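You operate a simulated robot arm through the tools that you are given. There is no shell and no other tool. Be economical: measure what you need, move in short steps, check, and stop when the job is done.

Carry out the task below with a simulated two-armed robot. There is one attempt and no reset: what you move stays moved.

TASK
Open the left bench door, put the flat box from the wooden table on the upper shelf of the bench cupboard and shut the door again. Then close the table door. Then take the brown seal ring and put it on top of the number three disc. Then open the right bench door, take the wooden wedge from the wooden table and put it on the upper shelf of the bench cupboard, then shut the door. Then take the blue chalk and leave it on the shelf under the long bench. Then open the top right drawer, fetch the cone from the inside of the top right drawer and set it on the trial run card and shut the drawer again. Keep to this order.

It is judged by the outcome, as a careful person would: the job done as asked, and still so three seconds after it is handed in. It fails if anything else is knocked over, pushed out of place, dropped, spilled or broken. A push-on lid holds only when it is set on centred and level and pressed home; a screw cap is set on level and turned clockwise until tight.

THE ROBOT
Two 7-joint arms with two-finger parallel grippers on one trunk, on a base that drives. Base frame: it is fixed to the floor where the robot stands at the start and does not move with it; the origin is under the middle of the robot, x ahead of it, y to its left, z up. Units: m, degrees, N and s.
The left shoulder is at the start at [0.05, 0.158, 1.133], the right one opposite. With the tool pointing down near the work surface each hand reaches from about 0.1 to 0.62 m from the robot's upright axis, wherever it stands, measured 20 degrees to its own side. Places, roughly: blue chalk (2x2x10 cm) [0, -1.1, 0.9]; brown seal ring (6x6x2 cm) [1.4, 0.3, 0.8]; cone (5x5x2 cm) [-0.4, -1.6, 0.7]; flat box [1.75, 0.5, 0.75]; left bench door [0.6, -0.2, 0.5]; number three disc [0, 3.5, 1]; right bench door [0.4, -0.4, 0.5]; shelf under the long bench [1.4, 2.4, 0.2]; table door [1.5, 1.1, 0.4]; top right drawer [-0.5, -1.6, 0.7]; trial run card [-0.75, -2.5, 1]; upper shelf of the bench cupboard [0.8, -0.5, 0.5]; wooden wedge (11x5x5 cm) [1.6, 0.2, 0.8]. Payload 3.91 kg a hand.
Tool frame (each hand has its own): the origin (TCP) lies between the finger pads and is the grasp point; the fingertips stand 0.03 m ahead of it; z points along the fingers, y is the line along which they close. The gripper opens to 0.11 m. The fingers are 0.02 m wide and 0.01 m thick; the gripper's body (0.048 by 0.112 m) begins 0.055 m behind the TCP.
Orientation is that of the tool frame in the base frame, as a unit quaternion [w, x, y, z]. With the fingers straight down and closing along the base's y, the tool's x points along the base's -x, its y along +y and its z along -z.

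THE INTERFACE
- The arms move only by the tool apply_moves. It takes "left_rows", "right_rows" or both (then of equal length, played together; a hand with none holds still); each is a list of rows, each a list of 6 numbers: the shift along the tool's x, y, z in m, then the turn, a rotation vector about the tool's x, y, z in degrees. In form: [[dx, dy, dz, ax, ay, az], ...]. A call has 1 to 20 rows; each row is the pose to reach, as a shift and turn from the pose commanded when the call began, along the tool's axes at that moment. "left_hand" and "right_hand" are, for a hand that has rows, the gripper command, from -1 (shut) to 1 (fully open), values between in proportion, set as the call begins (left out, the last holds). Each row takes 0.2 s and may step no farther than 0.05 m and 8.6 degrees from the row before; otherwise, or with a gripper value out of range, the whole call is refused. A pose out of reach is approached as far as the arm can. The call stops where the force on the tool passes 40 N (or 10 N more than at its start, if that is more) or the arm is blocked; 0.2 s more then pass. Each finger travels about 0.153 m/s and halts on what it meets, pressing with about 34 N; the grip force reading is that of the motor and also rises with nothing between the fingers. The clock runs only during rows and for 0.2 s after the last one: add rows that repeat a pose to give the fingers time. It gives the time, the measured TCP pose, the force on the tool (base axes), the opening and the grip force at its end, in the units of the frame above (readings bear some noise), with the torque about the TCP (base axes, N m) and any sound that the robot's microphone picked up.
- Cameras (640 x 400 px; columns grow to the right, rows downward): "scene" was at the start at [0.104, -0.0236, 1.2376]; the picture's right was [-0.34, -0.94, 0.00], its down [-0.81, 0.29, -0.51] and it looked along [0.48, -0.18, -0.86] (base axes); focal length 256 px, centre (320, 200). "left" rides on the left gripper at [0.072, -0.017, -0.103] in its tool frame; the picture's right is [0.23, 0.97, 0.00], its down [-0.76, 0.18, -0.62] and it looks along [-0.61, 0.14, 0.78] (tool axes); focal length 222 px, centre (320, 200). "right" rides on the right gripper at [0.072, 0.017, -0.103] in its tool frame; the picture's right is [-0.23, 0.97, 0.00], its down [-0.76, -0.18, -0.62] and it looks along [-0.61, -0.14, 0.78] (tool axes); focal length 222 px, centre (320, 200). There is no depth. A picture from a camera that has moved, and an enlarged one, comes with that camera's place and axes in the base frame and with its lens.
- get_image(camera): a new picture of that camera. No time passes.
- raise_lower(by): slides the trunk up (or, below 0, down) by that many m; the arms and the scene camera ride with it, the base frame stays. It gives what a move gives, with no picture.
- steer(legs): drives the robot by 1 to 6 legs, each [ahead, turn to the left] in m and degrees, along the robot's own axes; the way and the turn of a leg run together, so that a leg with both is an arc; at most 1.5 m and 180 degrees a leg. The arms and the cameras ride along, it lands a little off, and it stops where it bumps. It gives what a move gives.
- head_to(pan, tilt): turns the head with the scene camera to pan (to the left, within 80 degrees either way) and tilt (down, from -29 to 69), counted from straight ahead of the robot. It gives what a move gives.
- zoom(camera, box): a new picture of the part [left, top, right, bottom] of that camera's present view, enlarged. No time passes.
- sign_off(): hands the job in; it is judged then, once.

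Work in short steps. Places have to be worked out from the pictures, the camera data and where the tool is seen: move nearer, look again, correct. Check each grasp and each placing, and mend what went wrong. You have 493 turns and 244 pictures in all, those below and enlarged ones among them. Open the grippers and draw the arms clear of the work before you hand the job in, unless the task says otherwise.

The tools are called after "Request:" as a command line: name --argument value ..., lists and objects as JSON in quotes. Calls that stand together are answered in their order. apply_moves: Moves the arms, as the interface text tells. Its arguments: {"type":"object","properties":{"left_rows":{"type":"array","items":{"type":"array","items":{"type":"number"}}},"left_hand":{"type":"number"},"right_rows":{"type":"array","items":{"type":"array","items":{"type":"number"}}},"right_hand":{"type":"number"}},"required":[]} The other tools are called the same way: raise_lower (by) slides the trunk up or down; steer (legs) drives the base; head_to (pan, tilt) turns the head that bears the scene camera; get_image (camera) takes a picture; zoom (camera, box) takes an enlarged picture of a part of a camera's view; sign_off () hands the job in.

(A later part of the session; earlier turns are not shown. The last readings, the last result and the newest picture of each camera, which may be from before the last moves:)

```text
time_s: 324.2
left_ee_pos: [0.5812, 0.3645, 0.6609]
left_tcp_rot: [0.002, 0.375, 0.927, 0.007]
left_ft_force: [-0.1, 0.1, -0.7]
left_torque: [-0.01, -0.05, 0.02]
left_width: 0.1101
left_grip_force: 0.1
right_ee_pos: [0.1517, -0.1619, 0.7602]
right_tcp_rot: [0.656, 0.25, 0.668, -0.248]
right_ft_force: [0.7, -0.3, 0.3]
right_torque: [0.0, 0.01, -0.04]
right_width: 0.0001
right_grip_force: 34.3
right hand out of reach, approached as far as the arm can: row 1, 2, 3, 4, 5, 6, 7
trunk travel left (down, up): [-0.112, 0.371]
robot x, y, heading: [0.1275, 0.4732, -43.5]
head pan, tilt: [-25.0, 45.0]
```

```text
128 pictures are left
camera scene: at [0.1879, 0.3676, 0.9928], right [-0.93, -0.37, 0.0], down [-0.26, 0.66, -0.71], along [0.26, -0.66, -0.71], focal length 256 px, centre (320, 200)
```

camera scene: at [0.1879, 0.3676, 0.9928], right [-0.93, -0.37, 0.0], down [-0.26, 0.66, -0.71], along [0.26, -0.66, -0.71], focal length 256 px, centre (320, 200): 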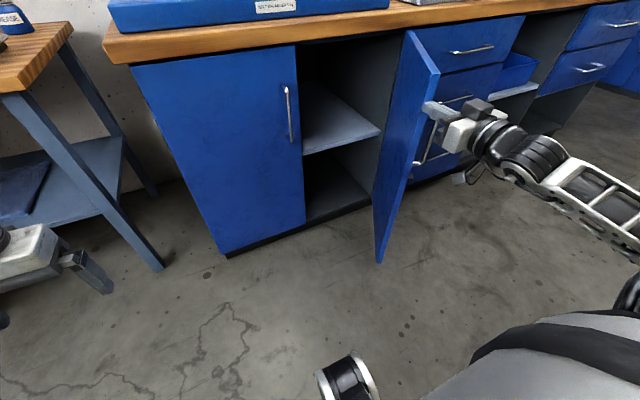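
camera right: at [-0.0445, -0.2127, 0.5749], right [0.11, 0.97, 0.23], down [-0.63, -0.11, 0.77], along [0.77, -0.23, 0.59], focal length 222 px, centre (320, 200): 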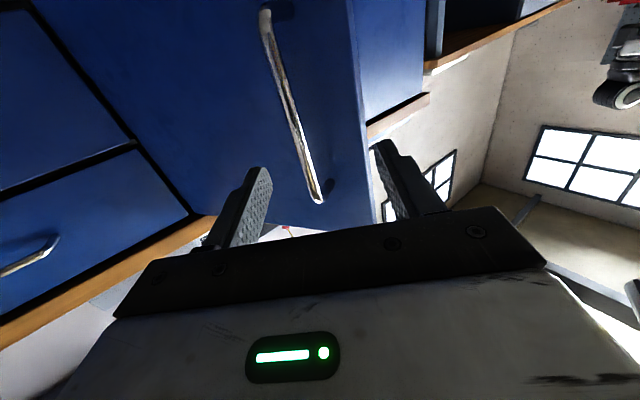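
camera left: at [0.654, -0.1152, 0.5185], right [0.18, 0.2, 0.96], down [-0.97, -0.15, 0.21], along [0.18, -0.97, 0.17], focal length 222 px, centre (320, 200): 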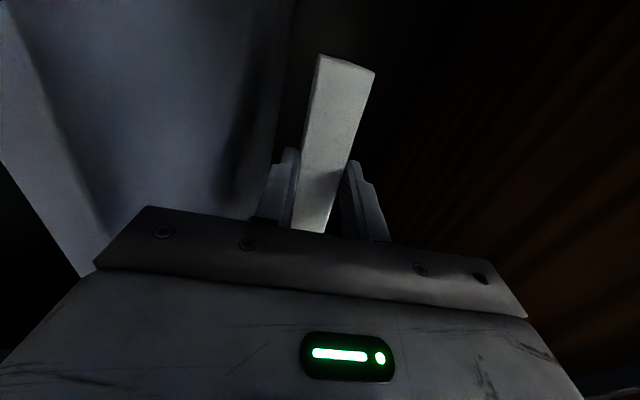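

The forward-pointing right arm is awkward there. I back off, return the right hand to tool-down, and will push the door with it pointing down.

Request:
steer --legs '[[-0.2, 0]]'

Request:
apply_moves --right_rows '[[0.005, 0.01, 0, 0, 7.5, 0], [0.01, 0.02, 0, 0, 15, 0], [0.015, 0.03, 0, 0, 22.5, 0], [0.02, 0.04, 0, 0, 30, 0], [0.025, 0.06, 0, 0, 37.5, 0], [0.03, 0.08, -0.01, 0, 45, 0], [0.035, 0.1, -0.02, 0, 52.5, 0], [0.04, 0.12, -0.03, 0, 60, 0], [0.045, 0.14, -0.04, 0, 67.5, 0], [0.05, 0.16, -0.05, 0, 75, 0], [0.055, 0.18, -0.06, 0, 82.5, 0], [0.06, 0.2, -0.07, 0, 90, 0]]'

Request:
get_image --camera "scene"

```text
time_s: 325.8
left_ee_pos: [0.4326, 0.5055, 0.6618]
left_tcp_rot: [0.002, 0.375, 0.927, 0.007]
left_ft_force: [0.2, -0.1, 0.0]
left_torque: [0.04, -0.04, -0.01]
left_width: 0.1101
left_grip_force: 0.1
right_ee_pos: [0.0027, -0.0197, 0.7603]
right_tcp_rot: [0.655, 0.251, 0.668, -0.249]
right_ft_force: [0.9, -0.1, -0.9]
right_torque: [0.01, 0.0, 0.03]
right_width: 0.0
right_grip_force: 34.3
trunk travel left (down, up): [-0.112, 0.371]
robot x, y, heading: [-0.0185, 0.6109, -43.2]
head pan, tilt: [-25.0, 45.0]
```

```text
time_s: 328.4
left_ee_pos: [0.433, 0.5055, 0.661]
left_tcp_rot: [0.002, 0.374, 0.927, 0.007]
left_ft_force: [-0.1, -0.4, -0.7]
left_torque: [0.0, 0.03, 0.0]
left_width: 0.11
left_grip_force: 0.1
right_ee_pos: [0.0824, 0.1758, 0.7027]
right_tcp_rot: [-0.009, 0.353, 0.935, 0.002]
right_ft_force: [0.5, -0.2, 0.2]
right_torque: [0.01, 0.05, -0.02]
right_width: 0.0001
right_grip_force: 33.9
trunk travel left (down, up): [-0.112, 0.371]
robot x, y, heading: [-0.0225, 0.6119, -43.4]
head pan, tilt: [-25.0, 45.0]
```

```text
127 pictures are left
camera scene: at [0.0385, 0.5087, 0.9929], right [-0.93, -0.37, 0.0], down [-0.26, 0.66, -0.71], along [0.26, -0.66, -0.71], focal length 256 px, centre (320, 200)
```

scene: 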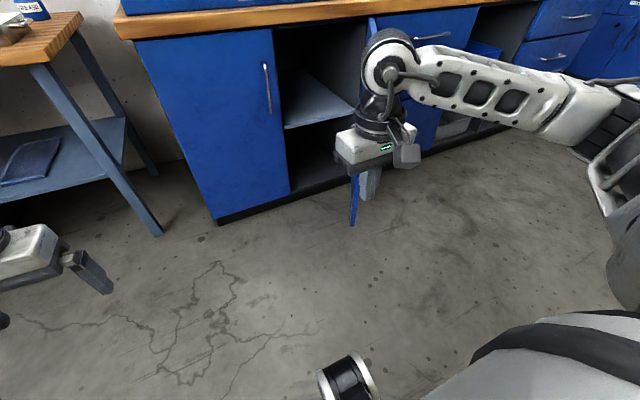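

I drive closer, then bring the downward-pointing right hand inside the door edge and push right.

Request:
steer --legs '[[0.27, 0]]'

Request:
apply_moves --right_rows '[[-0.03, 0, 0.02, 0, 0, 0], [-0.06, 0, 0.04, 0, 0, 0], [-0.09, 0, 0.06, 0, 0, 0], [-0.12, -0.02, 0.08, 0, 0, 0], [-0.14, -0.05, 0.08, 0, 0, 0], [-0.15, -0.08, 0.08, 0, 0, 0]]'

Request:
head_to --pan -25 --tilt 55

Request:
get_image --camera "scene"

```text
time_s: 330.3
left_ee_pos: [0.6263, 0.3224, 0.6606]
left_tcp_rot: [0.002, 0.375, 0.927, 0.007]
left_ft_force: [-0.7, -0.6, 1.0]
left_torque: [0.01, 0.0, 0.0]
left_width: 0.11
left_grip_force: 0.1
right_ee_pos: [0.276, -0.0071, 0.7023]
right_tcp_rot: [-0.008, 0.353, 0.936, 0.002]
right_ft_force: [0.8, 0.6, 0.6]
right_torque: [-0.05, 0.0, -0.01]
right_width: 0.0002
right_grip_force: 33.8
trunk travel left (down, up): [-0.112, 0.371]
robot x, y, heading: [0.1753, 0.4319, -43.1]
head pan, tilt: [-25.0, 45.0]
```

```text
time_s: 331.7
left_ee_pos: [0.6266, 0.3222, 0.6609]
left_tcp_rot: [0.003, 0.375, 0.927, 0.006]
left_ft_force: [0.4, 0.5, 0.2]
left_torque: [0.0, 0.02, 0.0]
left_width: 0.11
left_grip_force: 0.1
right_ee_pos: [0.3333, -0.1659, 0.6188]
right_tcp_rot: [-0.009, 0.352, 0.936, 0.001]
right_ft_force: [0.1, 0.4, 0.6]
right_torque: [0.0, 0.02, 0.0]
right_width: 0.0001
right_grip_force: 34.0
trunk travel left (down, up): [-0.112, 0.371]
robot x, y, heading: [0.1723, 0.4289, -43.4]
head pan, tilt: [-25.0, 45.0]
```

```text
time_s: 332.4
left_ee_pos: [0.627, 0.3218, 0.6609]
left_tcp_rot: [0.002, 0.375, 0.927, 0.007]
left_ft_force: [0.6, 0.8, 0.3]
left_torque: [-0.02, 0.03, 0.02]
left_width: 0.11
left_grip_force: 0.1
right_ee_pos: [0.3358, -0.1661, 0.6202]
right_tcp_rot: [-0.007, 0.352, 0.936, 0.001]
right_ft_force: [0.3, -0.3, 0.8]
right_torque: [-0.01, 0.02, 0.03]
right_width: 0.0
right_grip_force: 34.2
trunk travel left (down, up): [-0.112, 0.371]
robot x, y, heading: [0.1756, 0.4296, -43.4]
head pan, tilt: [-25.0, 55.0]
```

```text
126 pictures are left
camera scene: at [0.2295, 0.3339, 0.9795], right [-0.93, -0.37, 0.0], down [-0.3, 0.76, -0.57], along [0.21, -0.53, -0.82], focal length 256 px, centre (320, 200)
```

scene: 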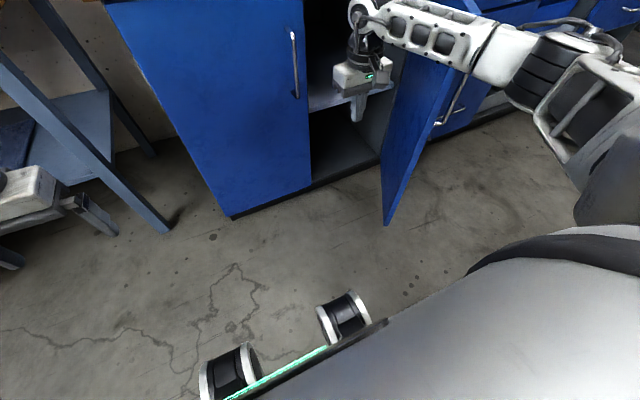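

Reach to the right is limited from here; I retreat and shift the base ~0.27 m right with the hand held more central.

Request:
apply_moves --right_rows '[[0.04, 0, 0, 0, 0, 0], [0.08, 0, 0, 0, 0, 0], [0.12, 0.02, 0, 0, 0, 0], [0.15, 0.05, 0, 0, 0, 0], [0.16, 0.09, 0, 0, 0, 0], [0.16, 0.13, 0, 0, 0, 0], [0.16, 0.17, 0, 0, 0, 0], [0.16, 0.21, 0, 0, 0, 0]]'

Request:
steer --legs '[[-0.3, 0], [0, -90], [0.27, 0], [0, 90]]'

Request:
get_image --camera "scene"

```text
time_s: 334.2
left_ee_pos: [0.6274, 0.3219, 0.6613]
left_tcp_rot: [0.002, 0.375, 0.927, 0.006]
left_ft_force: [-0.1, -0.4, 0.1]
left_torque: [-0.01, -0.01, 0.01]
left_width: 0.1101
left_grip_force: 0.0
right_ee_pos: [0.3557, 0.0965, 0.6226]
right_tcp_rot: [-0.008, 0.353, 0.936, 0.001]
right_ft_force: [-0.3, 0.5, -0.6]
right_torque: [0.05, -0.02, 0.0]
right_width: 0.0
right_grip_force: 34.4
trunk travel left (down, up): [-0.112, 0.371]
robot x, y, heading: [0.1743, 0.4305, -43.1]
head pan, tilt: [-25.0, 55.0]
```

```text
time_s: 345.4
left_ee_pos: [0.1988, 0.2995, 0.6625]
left_tcp_rot: [0.002, 0.419, 0.908, 0.008]
left_ft_force: [-0.2, 0.0, 0.3]
left_torque: [0.01, 0.0, 0.02]
left_width: 0.1102
left_grip_force: 0.1
right_ee_pos: [-0.0931, 0.0996, 0.622]
right_tcp_rot: [-0.009, 0.397, 0.918, 0.001]
right_ft_force: [0.2, 0.3, 0.9]
right_torque: [0.02, 0.02, 0.01]
right_width: 0.0002
right_grip_force: 33.6
trunk travel left (down, up): [-0.112, 0.371]
robot x, y, heading: [-0.241, 0.4504, -48.8]
head pan, tilt: [-25.0, 55.0]
```

```text
125 pictures are left
camera scene: at [-0.1953, 0.3486, 0.9794], right [-0.96, -0.28, 0.0], down [-0.23, 0.79, -0.57], along [0.16, -0.55, -0.82], focal length 256 px, centre (320, 200)
```

scene: 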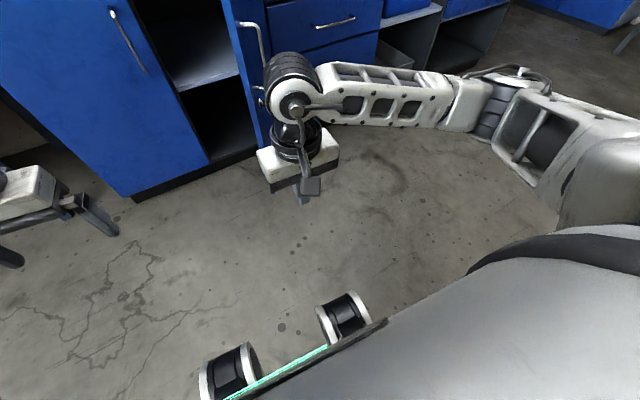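

Request:
steer --legs '[[0, 6], [0.33, 0]]'

Request:
get_image --camera "scene"

```text
time_s: 348.1
left_ee_pos: [0.454, 0.1201, 0.661]
left_tcp_rot: [0.001, 0.371, 0.928, 0.007]
left_ft_force: [-0.6, 0.3, 0.3]
left_torque: [0.0, 0.02, -0.01]
left_width: 0.1102
left_grip_force: 0.1
right_ee_pos: [0.1851, -0.1073, 0.6231]
right_tcp_rot: [-0.008, 0.349, 0.937, 0.0]
right_ft_force: [-0.6, -0.2, -0.8]
right_torque: [-0.01, 0.03, 0.03]
right_width: 0.0
right_grip_force: 34.5
trunk travel left (down, up): [-0.112, 0.371]
robot x, y, heading: [-0.0013, 0.2242, -42.8]
head pan, tilt: [-25.0, 55.0]
```

```text
124 pictures are left
camera scene: at [0.0568, 0.1293, 0.9794], right [-0.93, -0.38, 0.0], down [-0.31, 0.76, -0.57], along [0.22, -0.53, -0.82], focal length 256 px, centre (320, 200)
```

scene: 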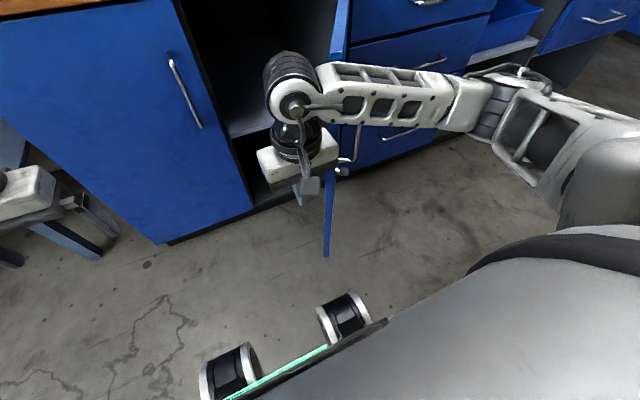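

Hand is left of the door's edge. Forward, then push right slowly.

Request:
apply_moves --right_rows '[[-0.04, 0, 0, 0, 0, 0], [-0.08, 0, 0, 0, 0, 0], [-0.12, 0, 0, 0, 0, 0], [-0.14, -0.03, 0, 0, 0, 0], [-0.14, -0.06, 0, 0, 0, 0], [-0.14, -0.075, 0, 0, 0, 0], [-0.14, -0.087, 0, 0, 0, 0], [-0.14, -0.1, 0, 0, 0, 0], [-0.14, -0.112, 0, 0, 0, 0], [-0.14, -0.124, 0, 0, 0, 0], [-0.14, -0.136, 0, 0, 0, 0], [-0.14, -0.148, 0, 0, 0, 0], [-0.14, -0.16, 0, 0, 0, 0], [-0.14, -0.172, 0, 0, 0, 0], [-0.14, -0.184, 0, 0, 0, 0], [-0.14, -0.196, 0, 0, 0, 0], [-0.14, -0.208, 0, 0, 0, 0], [-0.14, -0.22, 0, 0, 0, 0]]'

Request:
get_image --camera "scene"

```text
time_s: 349.3
left_ee_pos: [0.4508, 0.1216, 0.6642]
left_tcp_rot: [0.002, 0.372, 0.928, 0.006]
left_ft_force: [0.7, 1.1, -0.2]
left_torque: [-0.05, -0.01, 0.01]
left_width: 0.11
left_grip_force: 0.1
right_ee_pos: [0.2992, -0.1306, 0.6159]
right_tcp_rot: [-0.012, 0.235, 0.972, 0.026]
right_ft_force: [0.1, -0.5, 0.0]
right_torque: [0.02, 0.0, 0.0]
right_width: 0.0
right_grip_force: 33.9
trunk travel left (down, up): [-0.112, 0.371]
robot x, y, heading: [0.0029, 0.224, -42.3]
head pan, tilt: [-25.0, 55.0]
stopped in row 5 (right hand): the arm was blocked; the commanded pose is now the measured one
```

```text
123 pictures are left
camera scene: at [0.0568, 0.1343, 0.9814], right [-0.93, -0.38, 0.0], down [-0.31, 0.76, -0.58], along [0.22, -0.53, -0.82], focal length 256 px, centre (320, 200)
```

scene: 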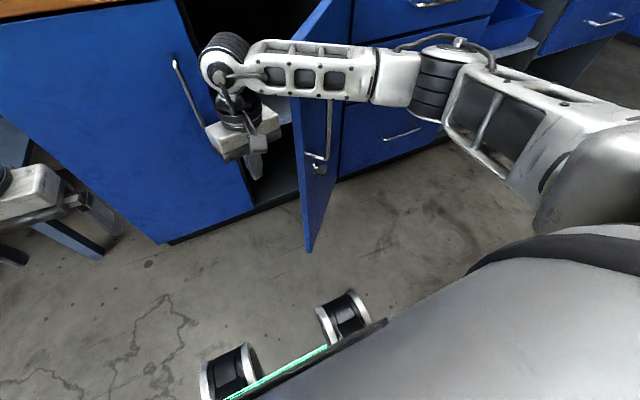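

The right forearm bears on the door edge, so the left hand must do this. I retract the right hand first.

Request:
apply_moves --right_rows '[[0, 0.02, 0, 0, 0, 0], [0.03, 0.03, 0, 0, 0, 0], [0.06, 0.03, 0, 0, 0, 0], [0.1, 0.03, 0, 0, 0, 0], [0.14, 0.03, 0, 0, 0, 0]]'

Request:
steer --legs '[[-0.3, 0]]'

Request:
apply_moves --right_rows '[[0, -0.03, 0, 0, 0, -3], [0, -0.07, 0, 0, 0, -6], [0, -0.11, 0, 0, 0, -9], [0, -0.15, 0, 0, 0, -12], [0, -0.19, 0, 0, 0, -14]]'

Request:
get_image --camera "scene"

```text
time_s: 350.5
left_ee_pos: [0.4531, 0.1199, 0.6612]
left_tcp_rot: [0.002, 0.372, 0.928, 0.007]
left_ft_force: [0.1, 0.7, 0.0]
left_torque: [0.04, 0.01, 0.01]
left_width: 0.1101
left_grip_force: 0.0
right_ee_pos: [0.1928, -0.0464, 0.6179]
right_tcp_rot: [-0.012, 0.239, 0.971, 0.025]
right_ft_force: [-0.3, 0.2, 0.8]
right_torque: [-0.02, -0.01, -0.02]
right_width: 0.0
right_grip_force: 34.3
trunk travel left (down, up): [-0.112, 0.371]
robot x, y, heading: [0.0025, 0.2215, -42.7]
head pan, tilt: [-25.0, 55.0]
```

```text
time_s: 352.5
left_ee_pos: [0.2356, 0.3227, 0.6606]
left_tcp_rot: [0.002, 0.368, 0.93, 0.007]
left_ft_force: [0.7, 0.1, 0.9]
left_torque: [0.0, -0.02, 0.0]
left_width: 0.1103
left_grip_force: 0.0
right_ee_pos: [-0.0234, 0.1534, 0.6168]
right_tcp_rot: [-0.012, 0.236, 0.971, 0.026]
right_ft_force: [-0.9, 0.3, -0.5]
right_torque: [-0.02, 0.01, 0.03]
right_width: 0.0
right_grip_force: 33.6
trunk travel left (down, up): [-0.112, 0.371]
robot x, y, heading: [-0.2158, 0.426, -42.5]
head pan, tilt: [-25.0, 55.0]
```

```text
time_s: 353.7
left_ee_pos: [0.2365, 0.3222, 0.6612]
left_tcp_rot: [0.002, 0.368, 0.93, 0.007]
left_ft_force: [0.5, -0.7, -0.6]
left_torque: [0.01, 0.03, -0.01]
left_width: 0.1099
left_grip_force: 0.1
right_ee_pos: [-0.1105, -0.0158, 0.6092]
right_tcp_rot: [-0.009, 0.115, 0.993, 0.027]
right_ft_force: [0.1, 0.3, -0.3]
right_torque: [0.0, 0.03, 0.01]
right_width: 0.0
right_grip_force: 33.9
trunk travel left (down, up): [-0.112, 0.371]
robot x, y, heading: [-0.2143, 0.4255, -42.5]
head pan, tilt: [-25.0, 55.0]
```

```text
122 pictures are left
camera scene: at [-0.1585, 0.3304, 0.9794], right [-0.92, -0.39, 0.0], down [-0.32, 0.76, -0.57], along [0.22, -0.53, -0.82], focal length 256 px, centre (320, 200)
```

scene: 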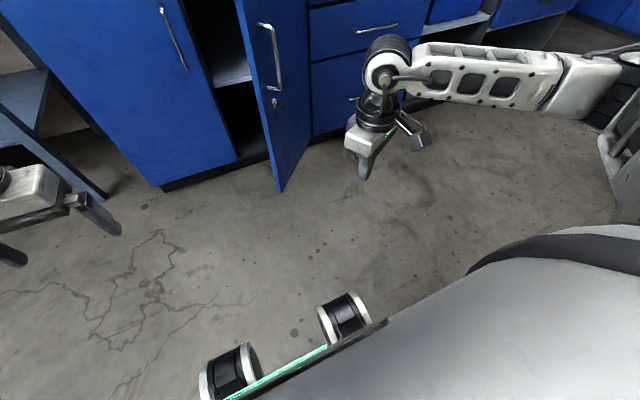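

I straighten the right hand and shift the base 0.3 m to the right, for the left hand to push the door from inside.

Request:
apply_moves --right_rows '[[0, 0, -0.01, 0, 0, 7], [0, 0, -0.02, 0, 0, 14], [0, 0, -0.03, 0, 0, 21], [0, 0, -0.03, 0, 0, 28]]'

Request:
steer --legs '[[0, -90], [0.28, 0], [0, 90]]'

Request:
head_to --pan 0 --tilt 50

Request:
get_image --camera "scene"

```text
time_s: 354.7
left_ee_pos: [0.2366, 0.3216, 0.6608]
left_tcp_rot: [0.002, 0.368, 0.93, 0.007]
left_ft_force: [0.7, -0.4, 0.5]
left_torque: [-0.02, 0.01, 0.02]
left_width: 0.11
left_grip_force: 0.0
right_ee_pos: [-0.1085, -0.0166, 0.6415]
right_tcp_rot: [-0.017, 0.352, 0.936, 0.023]
right_ft_force: [0.5, 0.2, 0.3]
right_torque: [-0.01, 0.0, -0.01]
right_width: 0.0
right_grip_force: 34.1
trunk travel left (down, up): [-0.112, 0.371]
robot x, y, heading: [-0.2157, 0.4233, -42.4]
head pan, tilt: [-25.0, 55.0]
```

```text
time_s: 364.4
left_ee_pos: [0.0407, 0.106, 0.6612]
left_tcp_rot: [0.002, 0.382, 0.924, 0.007]
left_ft_force: [-0.4, -0.5, 0.6]
left_torque: [0.01, 0.01, -0.01]
left_width: 0.1099
left_grip_force: 0.1
right_ee_pos: [-0.3149, -0.2228, 0.6399]
right_tcp_rot: [-0.015, 0.366, 0.93, 0.024]
right_ft_force: [0.6, 0.1, 0.7]
right_torque: [0.01, 0.01, 0.0]
right_width: 0.0
right_grip_force: 34.1
trunk travel left (down, up): [-0.112, 0.371]
robot x, y, heading: [-0.4076, 0.2224, -43.9]
head pan, tilt: [-25.0, 55.0]
```

```text
time_s: 365.2
left_ee_pos: [0.0407, 0.1057, 0.6619]
left_tcp_rot: [0.001, 0.381, 0.924, 0.007]
left_ft_force: [0.8, -0.4, 0.7]
left_torque: [-0.01, 0.0, -0.01]
left_width: 0.1101
left_grip_force: 0.1
right_ee_pos: [-0.3152, -0.2232, 0.641]
right_tcp_rot: [-0.016, 0.366, 0.93, 0.024]
right_ft_force: [0.3, 0.7, -0.3]
right_torque: [0.0, -0.02, 0.01]
right_width: 0.0
right_grip_force: 33.6
trunk travel left (down, up): [-0.112, 0.371]
robot x, y, heading: [-0.4112, 0.222, -44.1]
head pan, tilt: [0.0, 50.0]
```

```text
121 pictures are left
camera scene: at [-0.3247, 0.1389, 0.9859], right [-0.7, -0.72, 0.0], down [-0.55, 0.53, -0.64], along [0.46, -0.45, -0.77], focal length 256 px, centre (320, 200)
```

scene: 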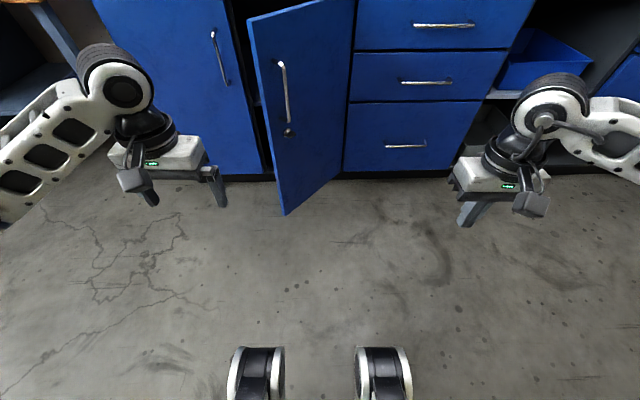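

Now drive forward 0.3 m so the left hand gets beside the door's edge, then extend it inside.

Request:
steer --legs '[[0, 1], [0.29, 0]]'

Request:
apply_moves --left_rows '[[-0.03, 0, 0, 0, 0, 0], [-0.06, 0, 0, 0, 0, 0], [-0.09, 0, 0, 0, 0, 0], [-0.12, 0, 0, 0, 0, 0]]' --left_hand -1

Request:
get_image --camera "scene"

```text
time_s: 367.6
left_ee_pos: [0.252, -0.0783, 0.6615]
left_tcp_rot: [0.002, 0.372, 0.928, 0.007]
left_ft_force: [-0.1, 0.1, 1.3]
left_torque: [0.04, 0.02, 0.01]
left_width: 0.11
left_grip_force: 0.1
right_ee_pos: [-0.0974, -0.4153, 0.6395]
right_tcp_rot: [-0.015, 0.355, 0.934, 0.024]
right_ft_force: [0.0, -0.4, -0.6]
right_torque: [0.02, -0.01, 0.0]
right_width: 0.0
right_grip_force: 33.5
trunk travel left (down, up): [-0.112, 0.371]
robot x, y, heading: [-0.2019, 0.0265, -42.4]
head pan, tilt: [0.0, 50.0]
```

```text
time_s: 368.6
left_ee_pos: [0.3374, -0.1598, 0.6606]
left_tcp_rot: [0.002, 0.373, 0.928, 0.007]
left_ft_force: [0.7, -0.3, 0.1]
left_torque: [0.01, 0.01, 0.03]
left_width: 0.0
left_grip_force: 33.8
right_ee_pos: [-0.0972, -0.414, 0.6395]
right_tcp_rot: [-0.016, 0.356, 0.934, 0.024]
right_ft_force: [-0.3, 1.0, 0.4]
right_torque: [0.03, -0.03, 0.04]
right_width: 0.0002
right_grip_force: 34.0
trunk travel left (down, up): [-0.112, 0.371]
robot x, y, heading: [-0.2022, 0.0302, -42.9]
head pan, tilt: [0.0, 50.0]
```

```text
120 pictures are left
camera scene: at [-0.1146, -0.0529, 0.9859], right [-0.68, -0.73, 0.0], down [-0.56, 0.52, -0.64], along [0.47, -0.44, -0.77], focal length 256 px, centre (320, 200)
```

scene: 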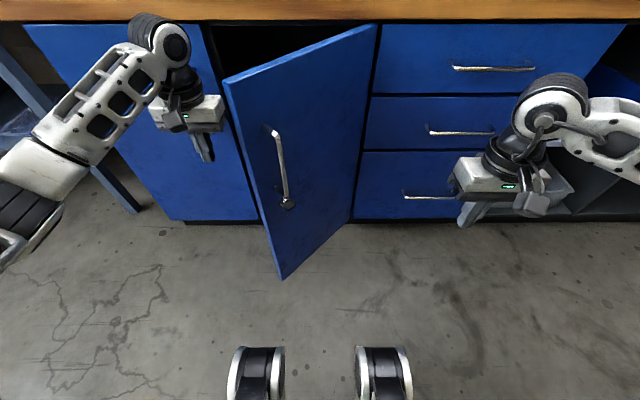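

Hand is beside the opening; forward 5 cm, then push right slowly.

Request:
apply_moves --left_rows '[[-0.03, 0, 0, 0, 0, 0], [-0.05, 0, 0, 0, 0, 0], [-0.05, -0.03, 0, 0, 0, 0], [-0.05, -0.055, 0, 0, 0, 0], [-0.05, -0.067, 0, 0, 0, 0], [-0.05, -0.079, 0, 0, 0, 0], [-0.05, -0.091, 0, 0, 0, 0], [-0.05, -0.103, 0, 0, 0, 0], [-0.05, -0.115, 0, 0, 0, 0], [-0.05, -0.127, 0, 0, 0, 0], [-0.05, -0.139, 0, 0, 0, 0], [-0.05, -0.151, 0, 0, 0, 0], [-0.05, -0.163, 0, 0, 0, 0], [-0.048, -0.175, 0, 0, 0, 0], [-0.046, -0.187, 0, 0, 0, 0], [-0.044, -0.199, 0, 0, 0, 0], [-0.042, -0.211, 0, 0, 0, 0], [-0.04, -0.223, 0, 0, 0, 0]]'

Request:
get_image --camera "scene"

```text
time_s: 369.7
left_ee_pos: [0.3383, -0.2316, 0.6571]
left_tcp_rot: [-0.002, 0.374, 0.928, 0.012]
left_ft_force: [-0.6, 0.0, -0.1]
left_torque: [-0.03, -0.01, 0.0]
left_width: 0.0
left_grip_force: 33.9
right_ee_pos: [-0.0957, -0.4139, 0.6403]
right_tcp_rot: [-0.016, 0.356, 0.934, 0.026]
right_ft_force: [-0.1, 0.2, -0.9]
right_torque: [0.03, -0.01, -0.01]
right_width: 0.0001
right_grip_force: 34.3
trunk travel left (down, up): [-0.112, 0.371]
robot x, y, heading: [-0.2018, 0.0289, -42.9]
head pan, tilt: [0.0, 50.0]
stopped in row 5 (left hand): the force on the tool passed its limit at 49 N (the readings are from after the stop); the commanded pose is now the measured one
```

```text
119 pictures are left
camera scene: at [-0.1145, -0.0524, 0.9859], right [-0.68, -0.73, 0.0], down [-0.56, 0.52, -0.64], along [0.47, -0.44, -0.77], focal length 256 px, centre (320, 200)
```

scene: 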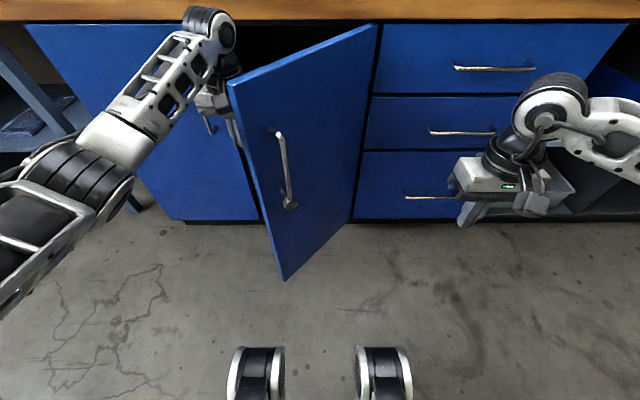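

In contact with the inner face; push on more gently.

Request:
apply_moves --left_rows '[[0, -0.006, 0, 0, 0, 0], [0, -0.012, 0, 0, 0, 0], [0, -0.018, 0, 0, 0, 0], [0, -0.026, 0, 0, 0, 0], [0, -0.034, 0, 0, 0, 0], [0, -0.043, 0, 0, 0, 0], [0, -0.052, 0, 0, 0, 0], [0, -0.061, 0, 0, 0, 0], [0, -0.07, 0, 0, 0, 0], [0, -0.08, 0, 0, 0, 0], [0, -0.09, 0, 0, 0, 0], [0, -0.1, 0, 0, 0, 0], [0, -0.11, 0, 0, 0, 0], [0, -0.12, 0, 0, 0, 0], [0, -0.13, 0, 0, 0, 0], [0, -0.14, 0, 0, 0, 0], [0, -0.15, 0, 0, 0, 0], [0, -0.16, 0, 0, 0, 0], [0, -0.17, 0, 0, 0, 0], [0, -0.18, 0, 0, 0, 0]]'

Request:
get_image --camera "scene"

```text
time_s: 373.9
left_ee_pos: [0.211, -0.362, 0.656]
left_tcp_rot: [-0.002, 0.374, 0.927, 0.011]
left_ft_force: [-0.5, -0.7, 0.1]
left_torque: [0.02, 0.0, 0.02]
left_width: 0.0
left_grip_force: 34.0
right_ee_pos: [-0.0968, -0.4148, 0.6387]
right_tcp_rot: [-0.016, 0.356, 0.934, 0.024]
right_ft_force: [0.3, 0.4, -0.1]
right_torque: [0.01, 0.01, 0.0]
right_width: 0.0
right_grip_force: 34.0
trunk travel left (down, up): [-0.112, 0.371]
robot x, y, heading: [-0.2009, 0.0281, -42.5]
head pan, tilt: [0.0, 50.0]
```

```text
118 pictures are left
camera scene: at [-0.1144, -0.0523, 0.9859], right [-0.68, -0.74, 0.0], down [-0.56, 0.52, -0.64], along [0.47, -0.44, -0.77], focal length 256 px, centre (320, 200)
```

scene: 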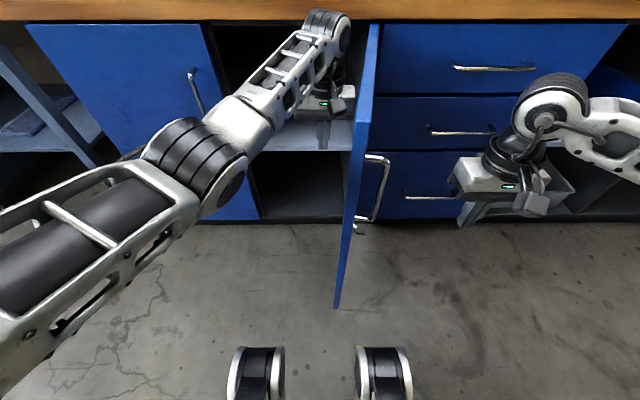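

Door is ~82° open. A little further, mindful of the right hand.

Request:
apply_moves --right_rows '[[0.03, -0.02, 0, 0, 0, 0], [0.06, -0.03, 0, 0, 0, 0], [0.09, -0.04, 0, 0, 0, 0]]'

Request:
apply_moves --left_rows '[[0, -0.01, 0, 0, 0, 0], [0, -0.02, 0, 0, 0, 0], [0, -0.03, 0, 0, 0, 0], [0, -0.04, 0, 0, 0, 0], [0, -0.05, 0, 0, 0, 0], [0, -0.06, 0, 0, 0, 0], [0, -0.07, 0, 0, 0, 0], [0, -0.08, 0, 0, 0, 0]]'

Request:
get_image --camera "scene"

```text
time_s: 374.7
left_ee_pos: [0.2121, -0.3609, 0.6567]
left_tcp_rot: [-0.002, 0.373, 0.928, 0.012]
left_ft_force: [0.5, -0.3, -0.7]
left_torque: [0.0, -0.01, 0.0]
left_width: 0.0
left_grip_force: 34.3
right_ee_pos: [-0.1904, -0.3817, 0.6424]
right_tcp_rot: [-0.016, 0.355, 0.934, 0.024]
right_ft_force: [-0.5, 0.2, 0.3]
right_torque: [0.02, -0.03, 0.01]
right_width: 0.0001
right_grip_force: 33.9
trunk travel left (down, up): [-0.112, 0.371]
robot x, y, heading: [-0.2002, 0.0267, -42.6]
head pan, tilt: [0.0, 50.0]
```

```text
time_s: 376.5
left_ee_pos: [0.1639, -0.395, 0.654]
left_tcp_rot: [-0.002, 0.374, 0.927, 0.013]
left_ft_force: [-0.8, -0.7, 0.9]
left_torque: [-0.01, 0.01, -0.02]
left_width: 0.0
left_grip_force: 34.0
left hand out of reach, approached as far as the arm can: row 5, 6, 7, 8
right_ee_pos: [-0.192, -0.3833, 0.6426]
right_tcp_rot: [-0.015, 0.356, 0.934, 0.024]
right_ft_force: [-0.7, 0.6, 0.2]
right_torque: [0.0, 0.0, -0.03]
right_width: 0.0002
right_grip_force: 34.1
trunk travel left (down, up): [-0.112, 0.371]
robot x, y, heading: [-0.2015, 0.0265, -42.7]
head pan, tilt: [0.0, 50.0]
```

```text
117 pictures are left
camera scene: at [-0.1145, -0.0523, 0.9859], right [-0.68, -0.74, 0.0], down [-0.56, 0.52, -0.64], along [0.47, -0.44, -0.77], focal length 256 px, centre (320, 200)
```

scene: 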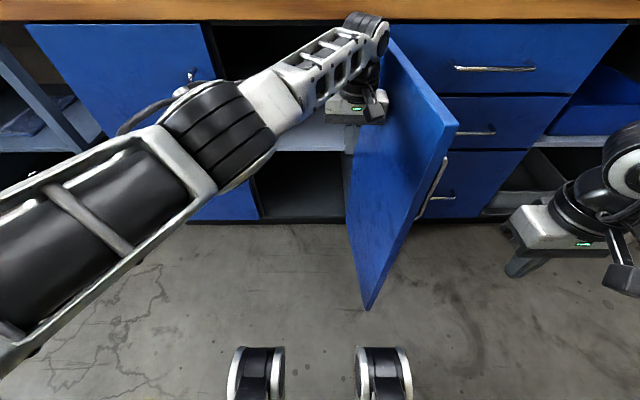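

The door is open past 90°. I retract the left hand and go to fetch the wedge.

Request:
apply_moves --left_rows '[[0.01, 0.03, 0, 0, 0, 0], [0.02, 0.07, 0, 0, 0, 0], [0.04, 0.11, 0, 0, 0, 0], [0.07, 0.15, 0, 0, 0, 0], [0.11, 0.18, 0, 0, 0, 0], [0.15, 0.2, 0, 0, 0, 0], [0.19, 0.22, 0, 0, 0, 0]]'

Request:
steer --legs '[[-0.28, 0], [0, 90], [1.25, 0], [0, -90]]'

Request:
raise_lower --by 0.33

```text
time_s: 378.1
left_ee_pos: [0.1819, -0.1056, 0.6593]
left_tcp_rot: [-0.002, 0.374, 0.927, 0.012]
left_ft_force: [-0.6, -0.3, -0.1]
left_torque: [0.03, 0.0, -0.04]
left_width: 0.0002
left_grip_force: 34.4
right_ee_pos: [-0.191, -0.383, 0.6413]
right_tcp_rot: [-0.016, 0.355, 0.934, 0.025]
right_ft_force: [0.5, -1.0, 0.0]
right_torque: [0.02, 0.02, -0.03]
right_width: 0.0
right_grip_force: 33.3
trunk travel left (down, up): [-0.112, 0.371]
robot x, y, heading: [-0.198, 0.0288, -42.7]
head pan, tilt: [0.0, 50.0]
```

```text
time_s: 393.8
left_ee_pos: [0.82, 1.0184, 0.6586]
left_tcp_rot: [-0.001, 0.383, 0.924, 0.012]
left_ft_force: [0.9, -0.8, 0.3]
left_torque: [-0.01, 0.01, 0.0]
left_width: 0.0002
left_grip_force: 34.1
right_ee_pos: [0.4408, 0.7473, 0.6422]
right_tcp_rot: [-0.015, 0.362, 0.932, 0.024]
right_ft_force: [0.3, -0.5, 0.9]
right_torque: [-0.01, 0.01, 0.01]
right_width: 0.0
right_grip_force: 33.4
trunk travel left (down, up): [-0.112, 0.371]
robot x, y, heading: [0.4385, 1.1558, -43.6]
head pan, tilt: [0.0, 50.0]
```

```text
time_s: 397.0
left_ee_pos: [0.8197, 1.0177, 0.9882]
left_tcp_rot: [-0.001, 0.381, 0.924, 0.012]
left_ft_force: [-0.4, 0.2, 0.3]
left_torque: [-0.03, 0.02, 0.0]
left_width: 0.0
left_grip_force: 33.9
right_ee_pos: [0.4406, 0.7466, 0.973]
right_tcp_rot: [-0.016, 0.363, 0.931, 0.023]
right_ft_force: [-0.2, 1.2, -0.1]
right_torque: [-0.01, -0.01, 0.04]
right_width: 0.0001
right_grip_force: 33.9
trunk travel left (down, up): [-0.442, 0.041]
robot x, y, heading: [0.4385, 1.1536, -43.4]
head pan, tilt: [0.0, 50.0]
```

Request:
steer --legs '[[0.72, 0]]'

Request:
head_to --pan 10 --tilt 45

Request:
get_image --camera "scene"

Request:
zoom --camera "scene" --box '[230, 80, 390, 180]'

```text
time_s: 401.0
left_ee_pos: [1.3308, 0.4982, 0.9888]
left_tcp_rot: [-0.002, 0.396, 0.918, 0.012]
left_ft_force: [-0.3, -0.2, -0.3]
left_torque: [-0.03, 0.02, -0.03]
left_width: 0.0001
left_grip_force: 34.1
right_ee_pos: [0.9426, 0.2395, 0.9721]
right_tcp_rot: [-0.016, 0.379, 0.925, 0.024]
right_ft_force: [0.7, 0.0, -0.2]
right_torque: [-0.01, -0.03, 0.01]
right_width: 0.0001
right_grip_force: 34.3
trunk travel left (down, up): [-0.442, 0.041]
robot x, y, heading: [0.9548, 0.6483, -45.5]
head pan, tilt: [0.0, 50.0]
```

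```text
time_s: 401.7
left_ee_pos: [1.3309, 0.4964, 0.9882]
left_tcp_rot: [-0.001, 0.396, 0.918, 0.012]
left_ft_force: [0.5, 0.2, -0.2]
left_torque: [-0.01, -0.03, 0.0]
left_width: 0.0
left_grip_force: 33.9
right_ee_pos: [0.9441, 0.2379, 0.972]
right_tcp_rot: [-0.016, 0.377, 0.926, 0.024]
right_ft_force: [0.4, -0.3, -0.4]
right_torque: [0.0, 0.0, 0.02]
right_width: 0.0002
right_grip_force: 34.1
trunk travel left (down, up): [-0.442, 0.041]
robot x, y, heading: [0.9517, 0.651, -45.6]
head pan, tilt: [10.0, 45.0]
```

```text
116 pictures are left
camera scene: at [1.0485, 0.5729, 1.3228], right [-0.58, -0.81, 0.0], down [-0.58, 0.41, -0.71], along [0.58, -0.41, -0.71], focal length 256 px, centre (320, 200)
```

scene: 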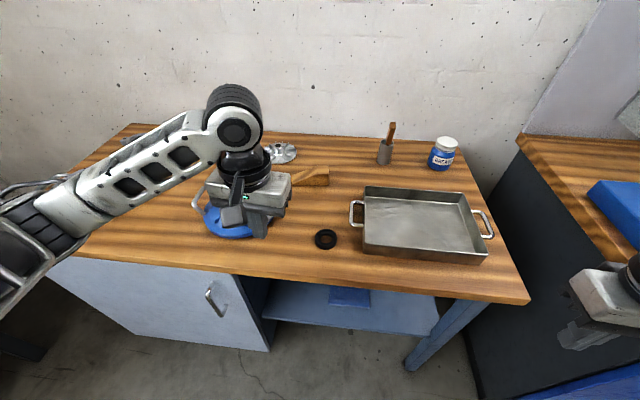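

```text
4.00 times, centred on (310, 130) of scene
camera zoom: at [1.0485, 0.5729, 1.3228], right [-0.58, -0.81, 0.0], down [-0.58, 0.41, -0.71], along [0.58, -0.41, -0.71], focal length 1024 px, centre (360, 480)
```

zoom: 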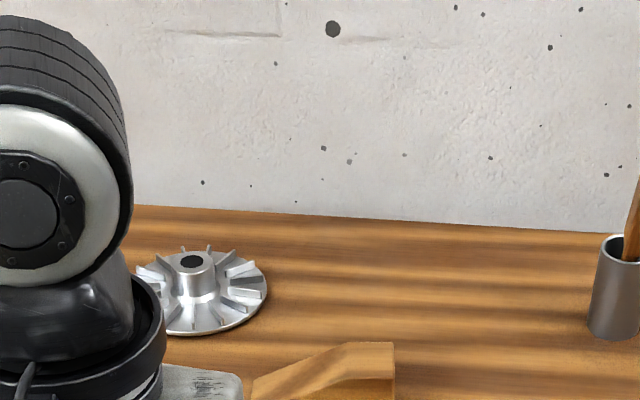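

Request:
apply_moves --left_rows '[[0.03, 0.03, 0, 0, 0, 0], [0.06, 0.06, 0, 0, 0, 0], [0.09, 0.09, 0, 0, 0, 0]]'

Request:
zoom --camera "scene" --box '[250, 140, 370, 215]'

```text
time_s: 402.5
left_ee_pos: [1.3293, 0.6286, 0.9908]
left_tcp_rot: [-0.001, 0.397, 0.918, 0.012]
left_ft_force: [0.0, 0.6, -0.4]
left_torque: [-0.01, 0.03, 0.0]
left_width: 0.0001
left_grip_force: 34.3
right_ee_pos: [0.9428, 0.2408, 0.9714]
right_tcp_rot: [-0.015, 0.379, 0.925, 0.025]
right_ft_force: [-0.2, -0.4, -0.1]
right_torque: [-0.01, -0.03, 0.02]
right_width: 0.0001
right_grip_force: 33.9
trunk travel left (down, up): [-0.442, 0.041]
robot x, y, heading: [0.9548, 0.6489, -45.3]
head pan, tilt: [10.0, 45.0]
```

```text
5.33 times, centred on (310, 178) of scene
camera zoom: at [1.0482, 0.5736, 1.3229], right [-0.58, -0.81, 0.0], down [-0.58, 0.41, -0.71], along [0.58, -0.41, -0.71], focal length 1366 px, centre (373, 320)
```

zoom: 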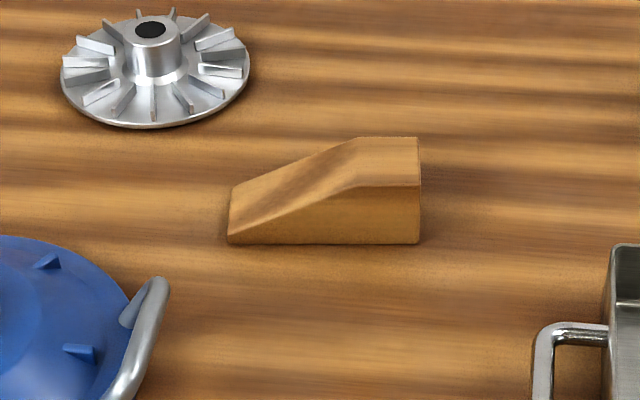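

Wedge centre ≈(1.564, 0.240), long axis heading ≈54°, block end at its right. I creep 5 cm closer, lower slightly, and bring the left hand above it with the jaws closing across its 5 cm width.

Request:
steer --legs '[[0.055, 0]]'

Request:
raise_lower --by -0.04

Request:
apply_moves --left_rows '[[-0.01, -0.01, 0, 0, 0, 8], [-0.02, -0.02, 0, 0, 0, 16], [-0.03, -0.03, 0, 0, 0, 24], [-0.04, -0.04, 0, 0, 0, 32], [-0.05, -0.05, 0, 0, 0, 40], [-0.06, -0.06, 0, 0, 0, 48], [-0.07, -0.07, 0, 0, 0, 56], [-0.08, -0.08, 0, 0, 0, 64], [-0.09, -0.09, 0, 0, 0, 72], [-0.1, -0.1, 0, 0, 0, 78.7]]' --left_hand 0.5

```text
time_s: 403.4
left_ee_pos: [1.3682, 0.5857, 0.9894]
left_tcp_rot: [-0.002, 0.398, 0.917, 0.013]
left_ft_force: [-0.6, -0.7, 0.7]
left_torque: [-0.02, -0.01, 0.01]
left_width: 0.0
left_grip_force: 34.2
right_ee_pos: [0.9832, 0.1982, 0.9722]
right_tcp_rot: [-0.016, 0.378, 0.925, 0.024]
right_ft_force: [-0.2, -0.4, 0.0]
right_torque: [0.01, 0.0, -0.03]
right_width: 0.0
right_grip_force: 33.6
trunk travel left (down, up): [-0.442, 0.041]
robot x, y, heading: [0.9918, 0.6106, -45.5]
head pan, tilt: [10.0, 45.0]
```

```text
time_s: 404.3
left_ee_pos: [1.3694, 0.587, 0.95]
left_tcp_rot: [-0.001, 0.397, 0.918, 0.012]
left_ft_force: [0.2, 0.3, -0.6]
left_torque: [0.01, 0.02, 0.0]
left_width: 0.0
left_grip_force: 33.9
right_ee_pos: [0.9821, 0.1997, 0.9317]
right_tcp_rot: [-0.016, 0.378, 0.925, 0.024]
right_ft_force: [-0.1, 0.6, 0.5]
right_torque: [0.01, -0.01, -0.02]
right_width: 0.0
right_grip_force: 33.9
trunk travel left (down, up): [-0.402, 0.081]
robot x, y, heading: [0.9915, 0.607, -45.4]
head pan, tilt: [10.0, 45.0]
```

```text
time_s: 406.5
left_ee_pos: [1.3647, 0.444, 0.9465]
left_tcp_rot: [-0.009, 0.889, 0.457, 0.009]
left_ft_force: [-0.3, 0.6, 0.3]
left_torque: [-0.02, -0.03, 0.0]
left_width: 0.0826
left_grip_force: 0.0
right_ee_pos: [0.9814, 0.1979, 0.9324]
right_tcp_rot: [-0.016, 0.378, 0.925, 0.025]
right_ft_force: [-1.0, 0.0, 0.3]
right_torque: [0.0, 0.0, -0.01]
right_width: 0.0002
right_grip_force: 34.2
trunk travel left (down, up): [-0.402, 0.081]
robot x, y, heading: [0.992, 0.6086, -45.5]
head pan, tilt: [10.0, 45.0]
```

Request:
apply_moves --left_rows '[[-0.01, 0.04, 0, 0, 0, 0], [-0.02, 0.08, 0, 0, 0, 0], [-0.03, 0.12, 0, 0, 0, 0], [-0.04, 0.16, 0, 0, 0, 0], [-0.05, 0.2, 0, 0, 0, 0], [-0.06, 0.24, 0, 0, 0, 0], [-0.07, 0.281, 0, 0, 0, 0], [-0.07, 0.281, 0.02, 0, 0, 0]]'

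Request:
get_image --camera "left"

Request:
get_image --camera "scene"

```text
time_s: 408.3
left_ee_pos: [1.523, 0.2536, 0.9339]
left_tcp_rot: [-0.008, 0.89, 0.456, 0.01]
left_ft_force: [-0.6, -0.5, 0.3]
left_torque: [0.03, -0.01, 0.02]
left_width: 0.0824
left_grip_force: 0.1
left hand out of reach, approached as far as the arm can: row 7, 8
right_ee_pos: [0.9801, 0.1981, 0.9319]
right_tcp_rot: [-0.015, 0.378, 0.925, 0.024]
right_ft_force: [-1.3, -0.5, 0.0]
right_torque: [0.0, 0.0, 0.01]
right_width: 0.0
right_grip_force: 33.6
trunk travel left (down, up): [-0.402, 0.081]
robot x, y, heading: [0.9919, 0.6119, -45.6]
head pan, tilt: [10.0, 45.0]
```

```text
113 pictures are left
camera left: at [1.5497, 0.3198, 1.0378], right [0.92, -0.38, 0.0], down [-0.31, -0.74, 0.6], along [-0.23, -0.56, -0.8], focal length 222 px, centre (320, 200)
```

left: 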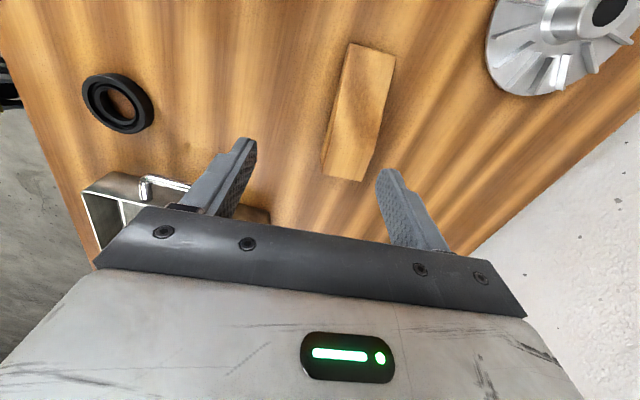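

```text
112 pictures are left
camera scene: at [1.086, 0.532, 1.283], right [-0.58, -0.81, 0.0], down [-0.57, 0.41, -0.71], along [0.58, -0.41, -0.71], focal length 256 px, centre (320, 200)
```

scene: 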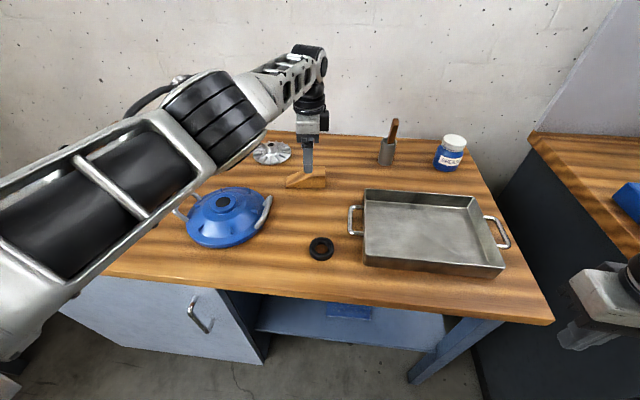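

3 cm short. I turn the base 10° right to bring the left shoulder forward, after raising the hand slightly.

Request:
apply_moves --left_rows '[[0.01, -0.02, -0.02, 0, 0, 0], [0.03, -0.04, -0.02, 0, 0, 0]]'

Request:
steer --legs '[[0, -10]]'

```text
time_s: 408.9
left_ee_pos: [1.5276, 0.2568, 0.9469]
left_tcp_rot: [-0.009, 0.889, 0.458, 0.008]
left_ft_force: [0.8, -0.7, -0.8]
left_torque: [0.0, 0.02, -0.01]
left_width: 0.0824
left_grip_force: 0.0
left hand out of reach, approached as far as the arm can: row 1, 2
right_ee_pos: [0.9819, 0.1987, 0.9316]
right_tcp_rot: [-0.016, 0.378, 0.925, 0.024]
right_ft_force: [-0.3, 0.2, 0.1]
right_torque: [0.0, -0.02, 0.02]
right_width: 0.0002
right_grip_force: 33.7
trunk travel left (down, up): [-0.402, 0.081]
robot x, y, heading: [0.9938, 0.6062, -45.4]
head pan, tilt: [10.0, 45.0]
```

```text
time_s: 409.9
left_ee_pos: [1.4593, 0.1701, 0.948]
left_tcp_rot: [-0.009, 0.925, 0.379, 0.009]
left_ft_force: [-0.4, -0.1, -0.1]
left_torque: [0.01, -0.05, 0.01]
left_width: 0.0826
left_grip_force: 0.1
right_ee_pos: [0.9116, 0.2058, 0.932]
right_tcp_rot: [-0.014, 0.456, 0.889, 0.026]
right_ft_force: [0.2, -0.5, 0.2]
right_torque: [0.0, 0.0, 0.01]
right_width: 0.0
right_grip_force: 33.8
trunk travel left (down, up): [-0.402, 0.081]
robot x, y, heading: [0.991, 0.6111, -55.5]
head pan, tilt: [10.0, 45.0]
```

Request:
apply_moves --left_rows '[[0.026, 0.007, 0, 0, 0, -2.5], [0.052, 0.014, 0, 0, 0, -5], [0.078, 0.021, 0, 0, 0, -7.5], [0.104, 0.0275, 0, 0, 0, -9.8], [0.104, 0.0275, 0, 0, 0, -9.8]]'

Request:
get_image --camera "left"

```text
time_s: 411.1
left_ee_pos: [1.5534, 0.2258, 0.9488]
left_tcp_rot: [-0.007, 0.889, 0.457, 0.009]
left_ft_force: [-0.4, 0.1, 0.4]
left_torque: [-0.04, 0.0, 0.0]
left_width: 0.0827
left_grip_force: 0.0
right_ee_pos: [0.9119, 0.2074, 0.9303]
right_tcp_rot: [-0.013, 0.457, 0.889, 0.026]
right_ft_force: [0.6, 0.1, -0.4]
right_torque: [-0.01, 0.0, 0.0]
right_width: 0.0003
right_grip_force: 33.7
trunk travel left (down, up): [-0.402, 0.081]
robot x, y, heading: [0.9931, 0.6116, -55.1]
head pan, tilt: [10.0, 45.0]
```

```text
111 pictures are left
camera left: at [1.5798, 0.2924, 1.0538], right [0.92, -0.38, 0.0], down [-0.31, -0.74, 0.6], along [-0.23, -0.56, -0.8], focal length 222 px, centre (320, 200)
```

left: 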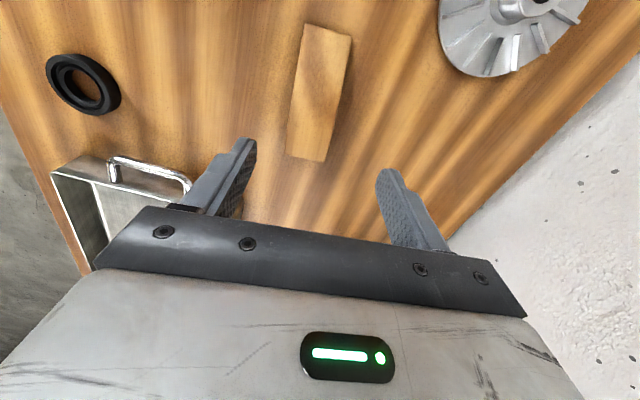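

Jaws straddle the block end. Shift 5 mm and lower with the trunk.

Request:
apply_moves --left_rows '[[0, -0.006, 0, 0, 0, 0], [0, -0.006, 0, 0, 0, 0]]'

Request:
raise_lower --by -0.07

Request:
get_image --camera "left"

```text
time_s: 411.8
left_ee_pos: [1.5492, 0.2272, 0.9482]
left_tcp_rot: [-0.008, 0.889, 0.458, 0.009]
left_ft_force: [0.0, -0.5, 0.2]
left_torque: [-0.01, -0.01, 0.01]
left_width: 0.0826
left_grip_force: 0.0
right_ee_pos: [0.9113, 0.2064, 0.9321]
right_tcp_rot: [-0.013, 0.457, 0.889, 0.025]
right_ft_force: [0.4, -0.3, 0.5]
right_torque: [0.01, -0.01, -0.04]
right_width: 0.0001
right_grip_force: 34.4
trunk travel left (down, up): [-0.402, 0.081]
robot x, y, heading: [0.9932, 0.6071, -55.6]
head pan, tilt: [10.0, 45.0]
```

```text
time_s: 412.8
left_ee_pos: [1.5483, 0.2269, 0.8787]
left_tcp_rot: [-0.008, 0.889, 0.458, 0.01]
left_ft_force: [0.1, 0.3, -0.8]
left_torque: [0.01, -0.01, 0.0]
left_width: 0.0826
left_grip_force: 0.0
right_ee_pos: [0.9116, 0.2074, 0.8611]
right_tcp_rot: [-0.013, 0.457, 0.889, 0.026]
right_ft_force: [-0.1, -0.6, 0.4]
right_torque: [-0.01, 0.0, -0.02]
right_width: 0.0
right_grip_force: 33.8
trunk travel left (down, up): [-0.332, 0.151]
robot x, y, heading: [0.9927, 0.6099, -55.3]
head pan, tilt: [10.0, 45.0]
```

```text
110 pictures are left
camera left: at [1.576, 0.2943, 0.9832], right [0.92, -0.38, 0.0], down [-0.3, -0.74, 0.6], along [-0.23, -0.56, -0.8], focal length 222 px, centre (320, 200)
```

left: 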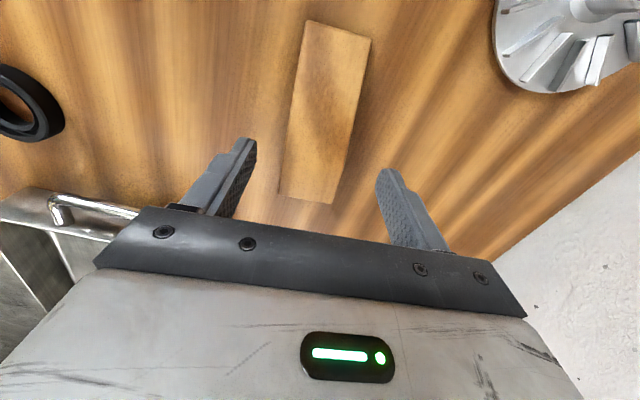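

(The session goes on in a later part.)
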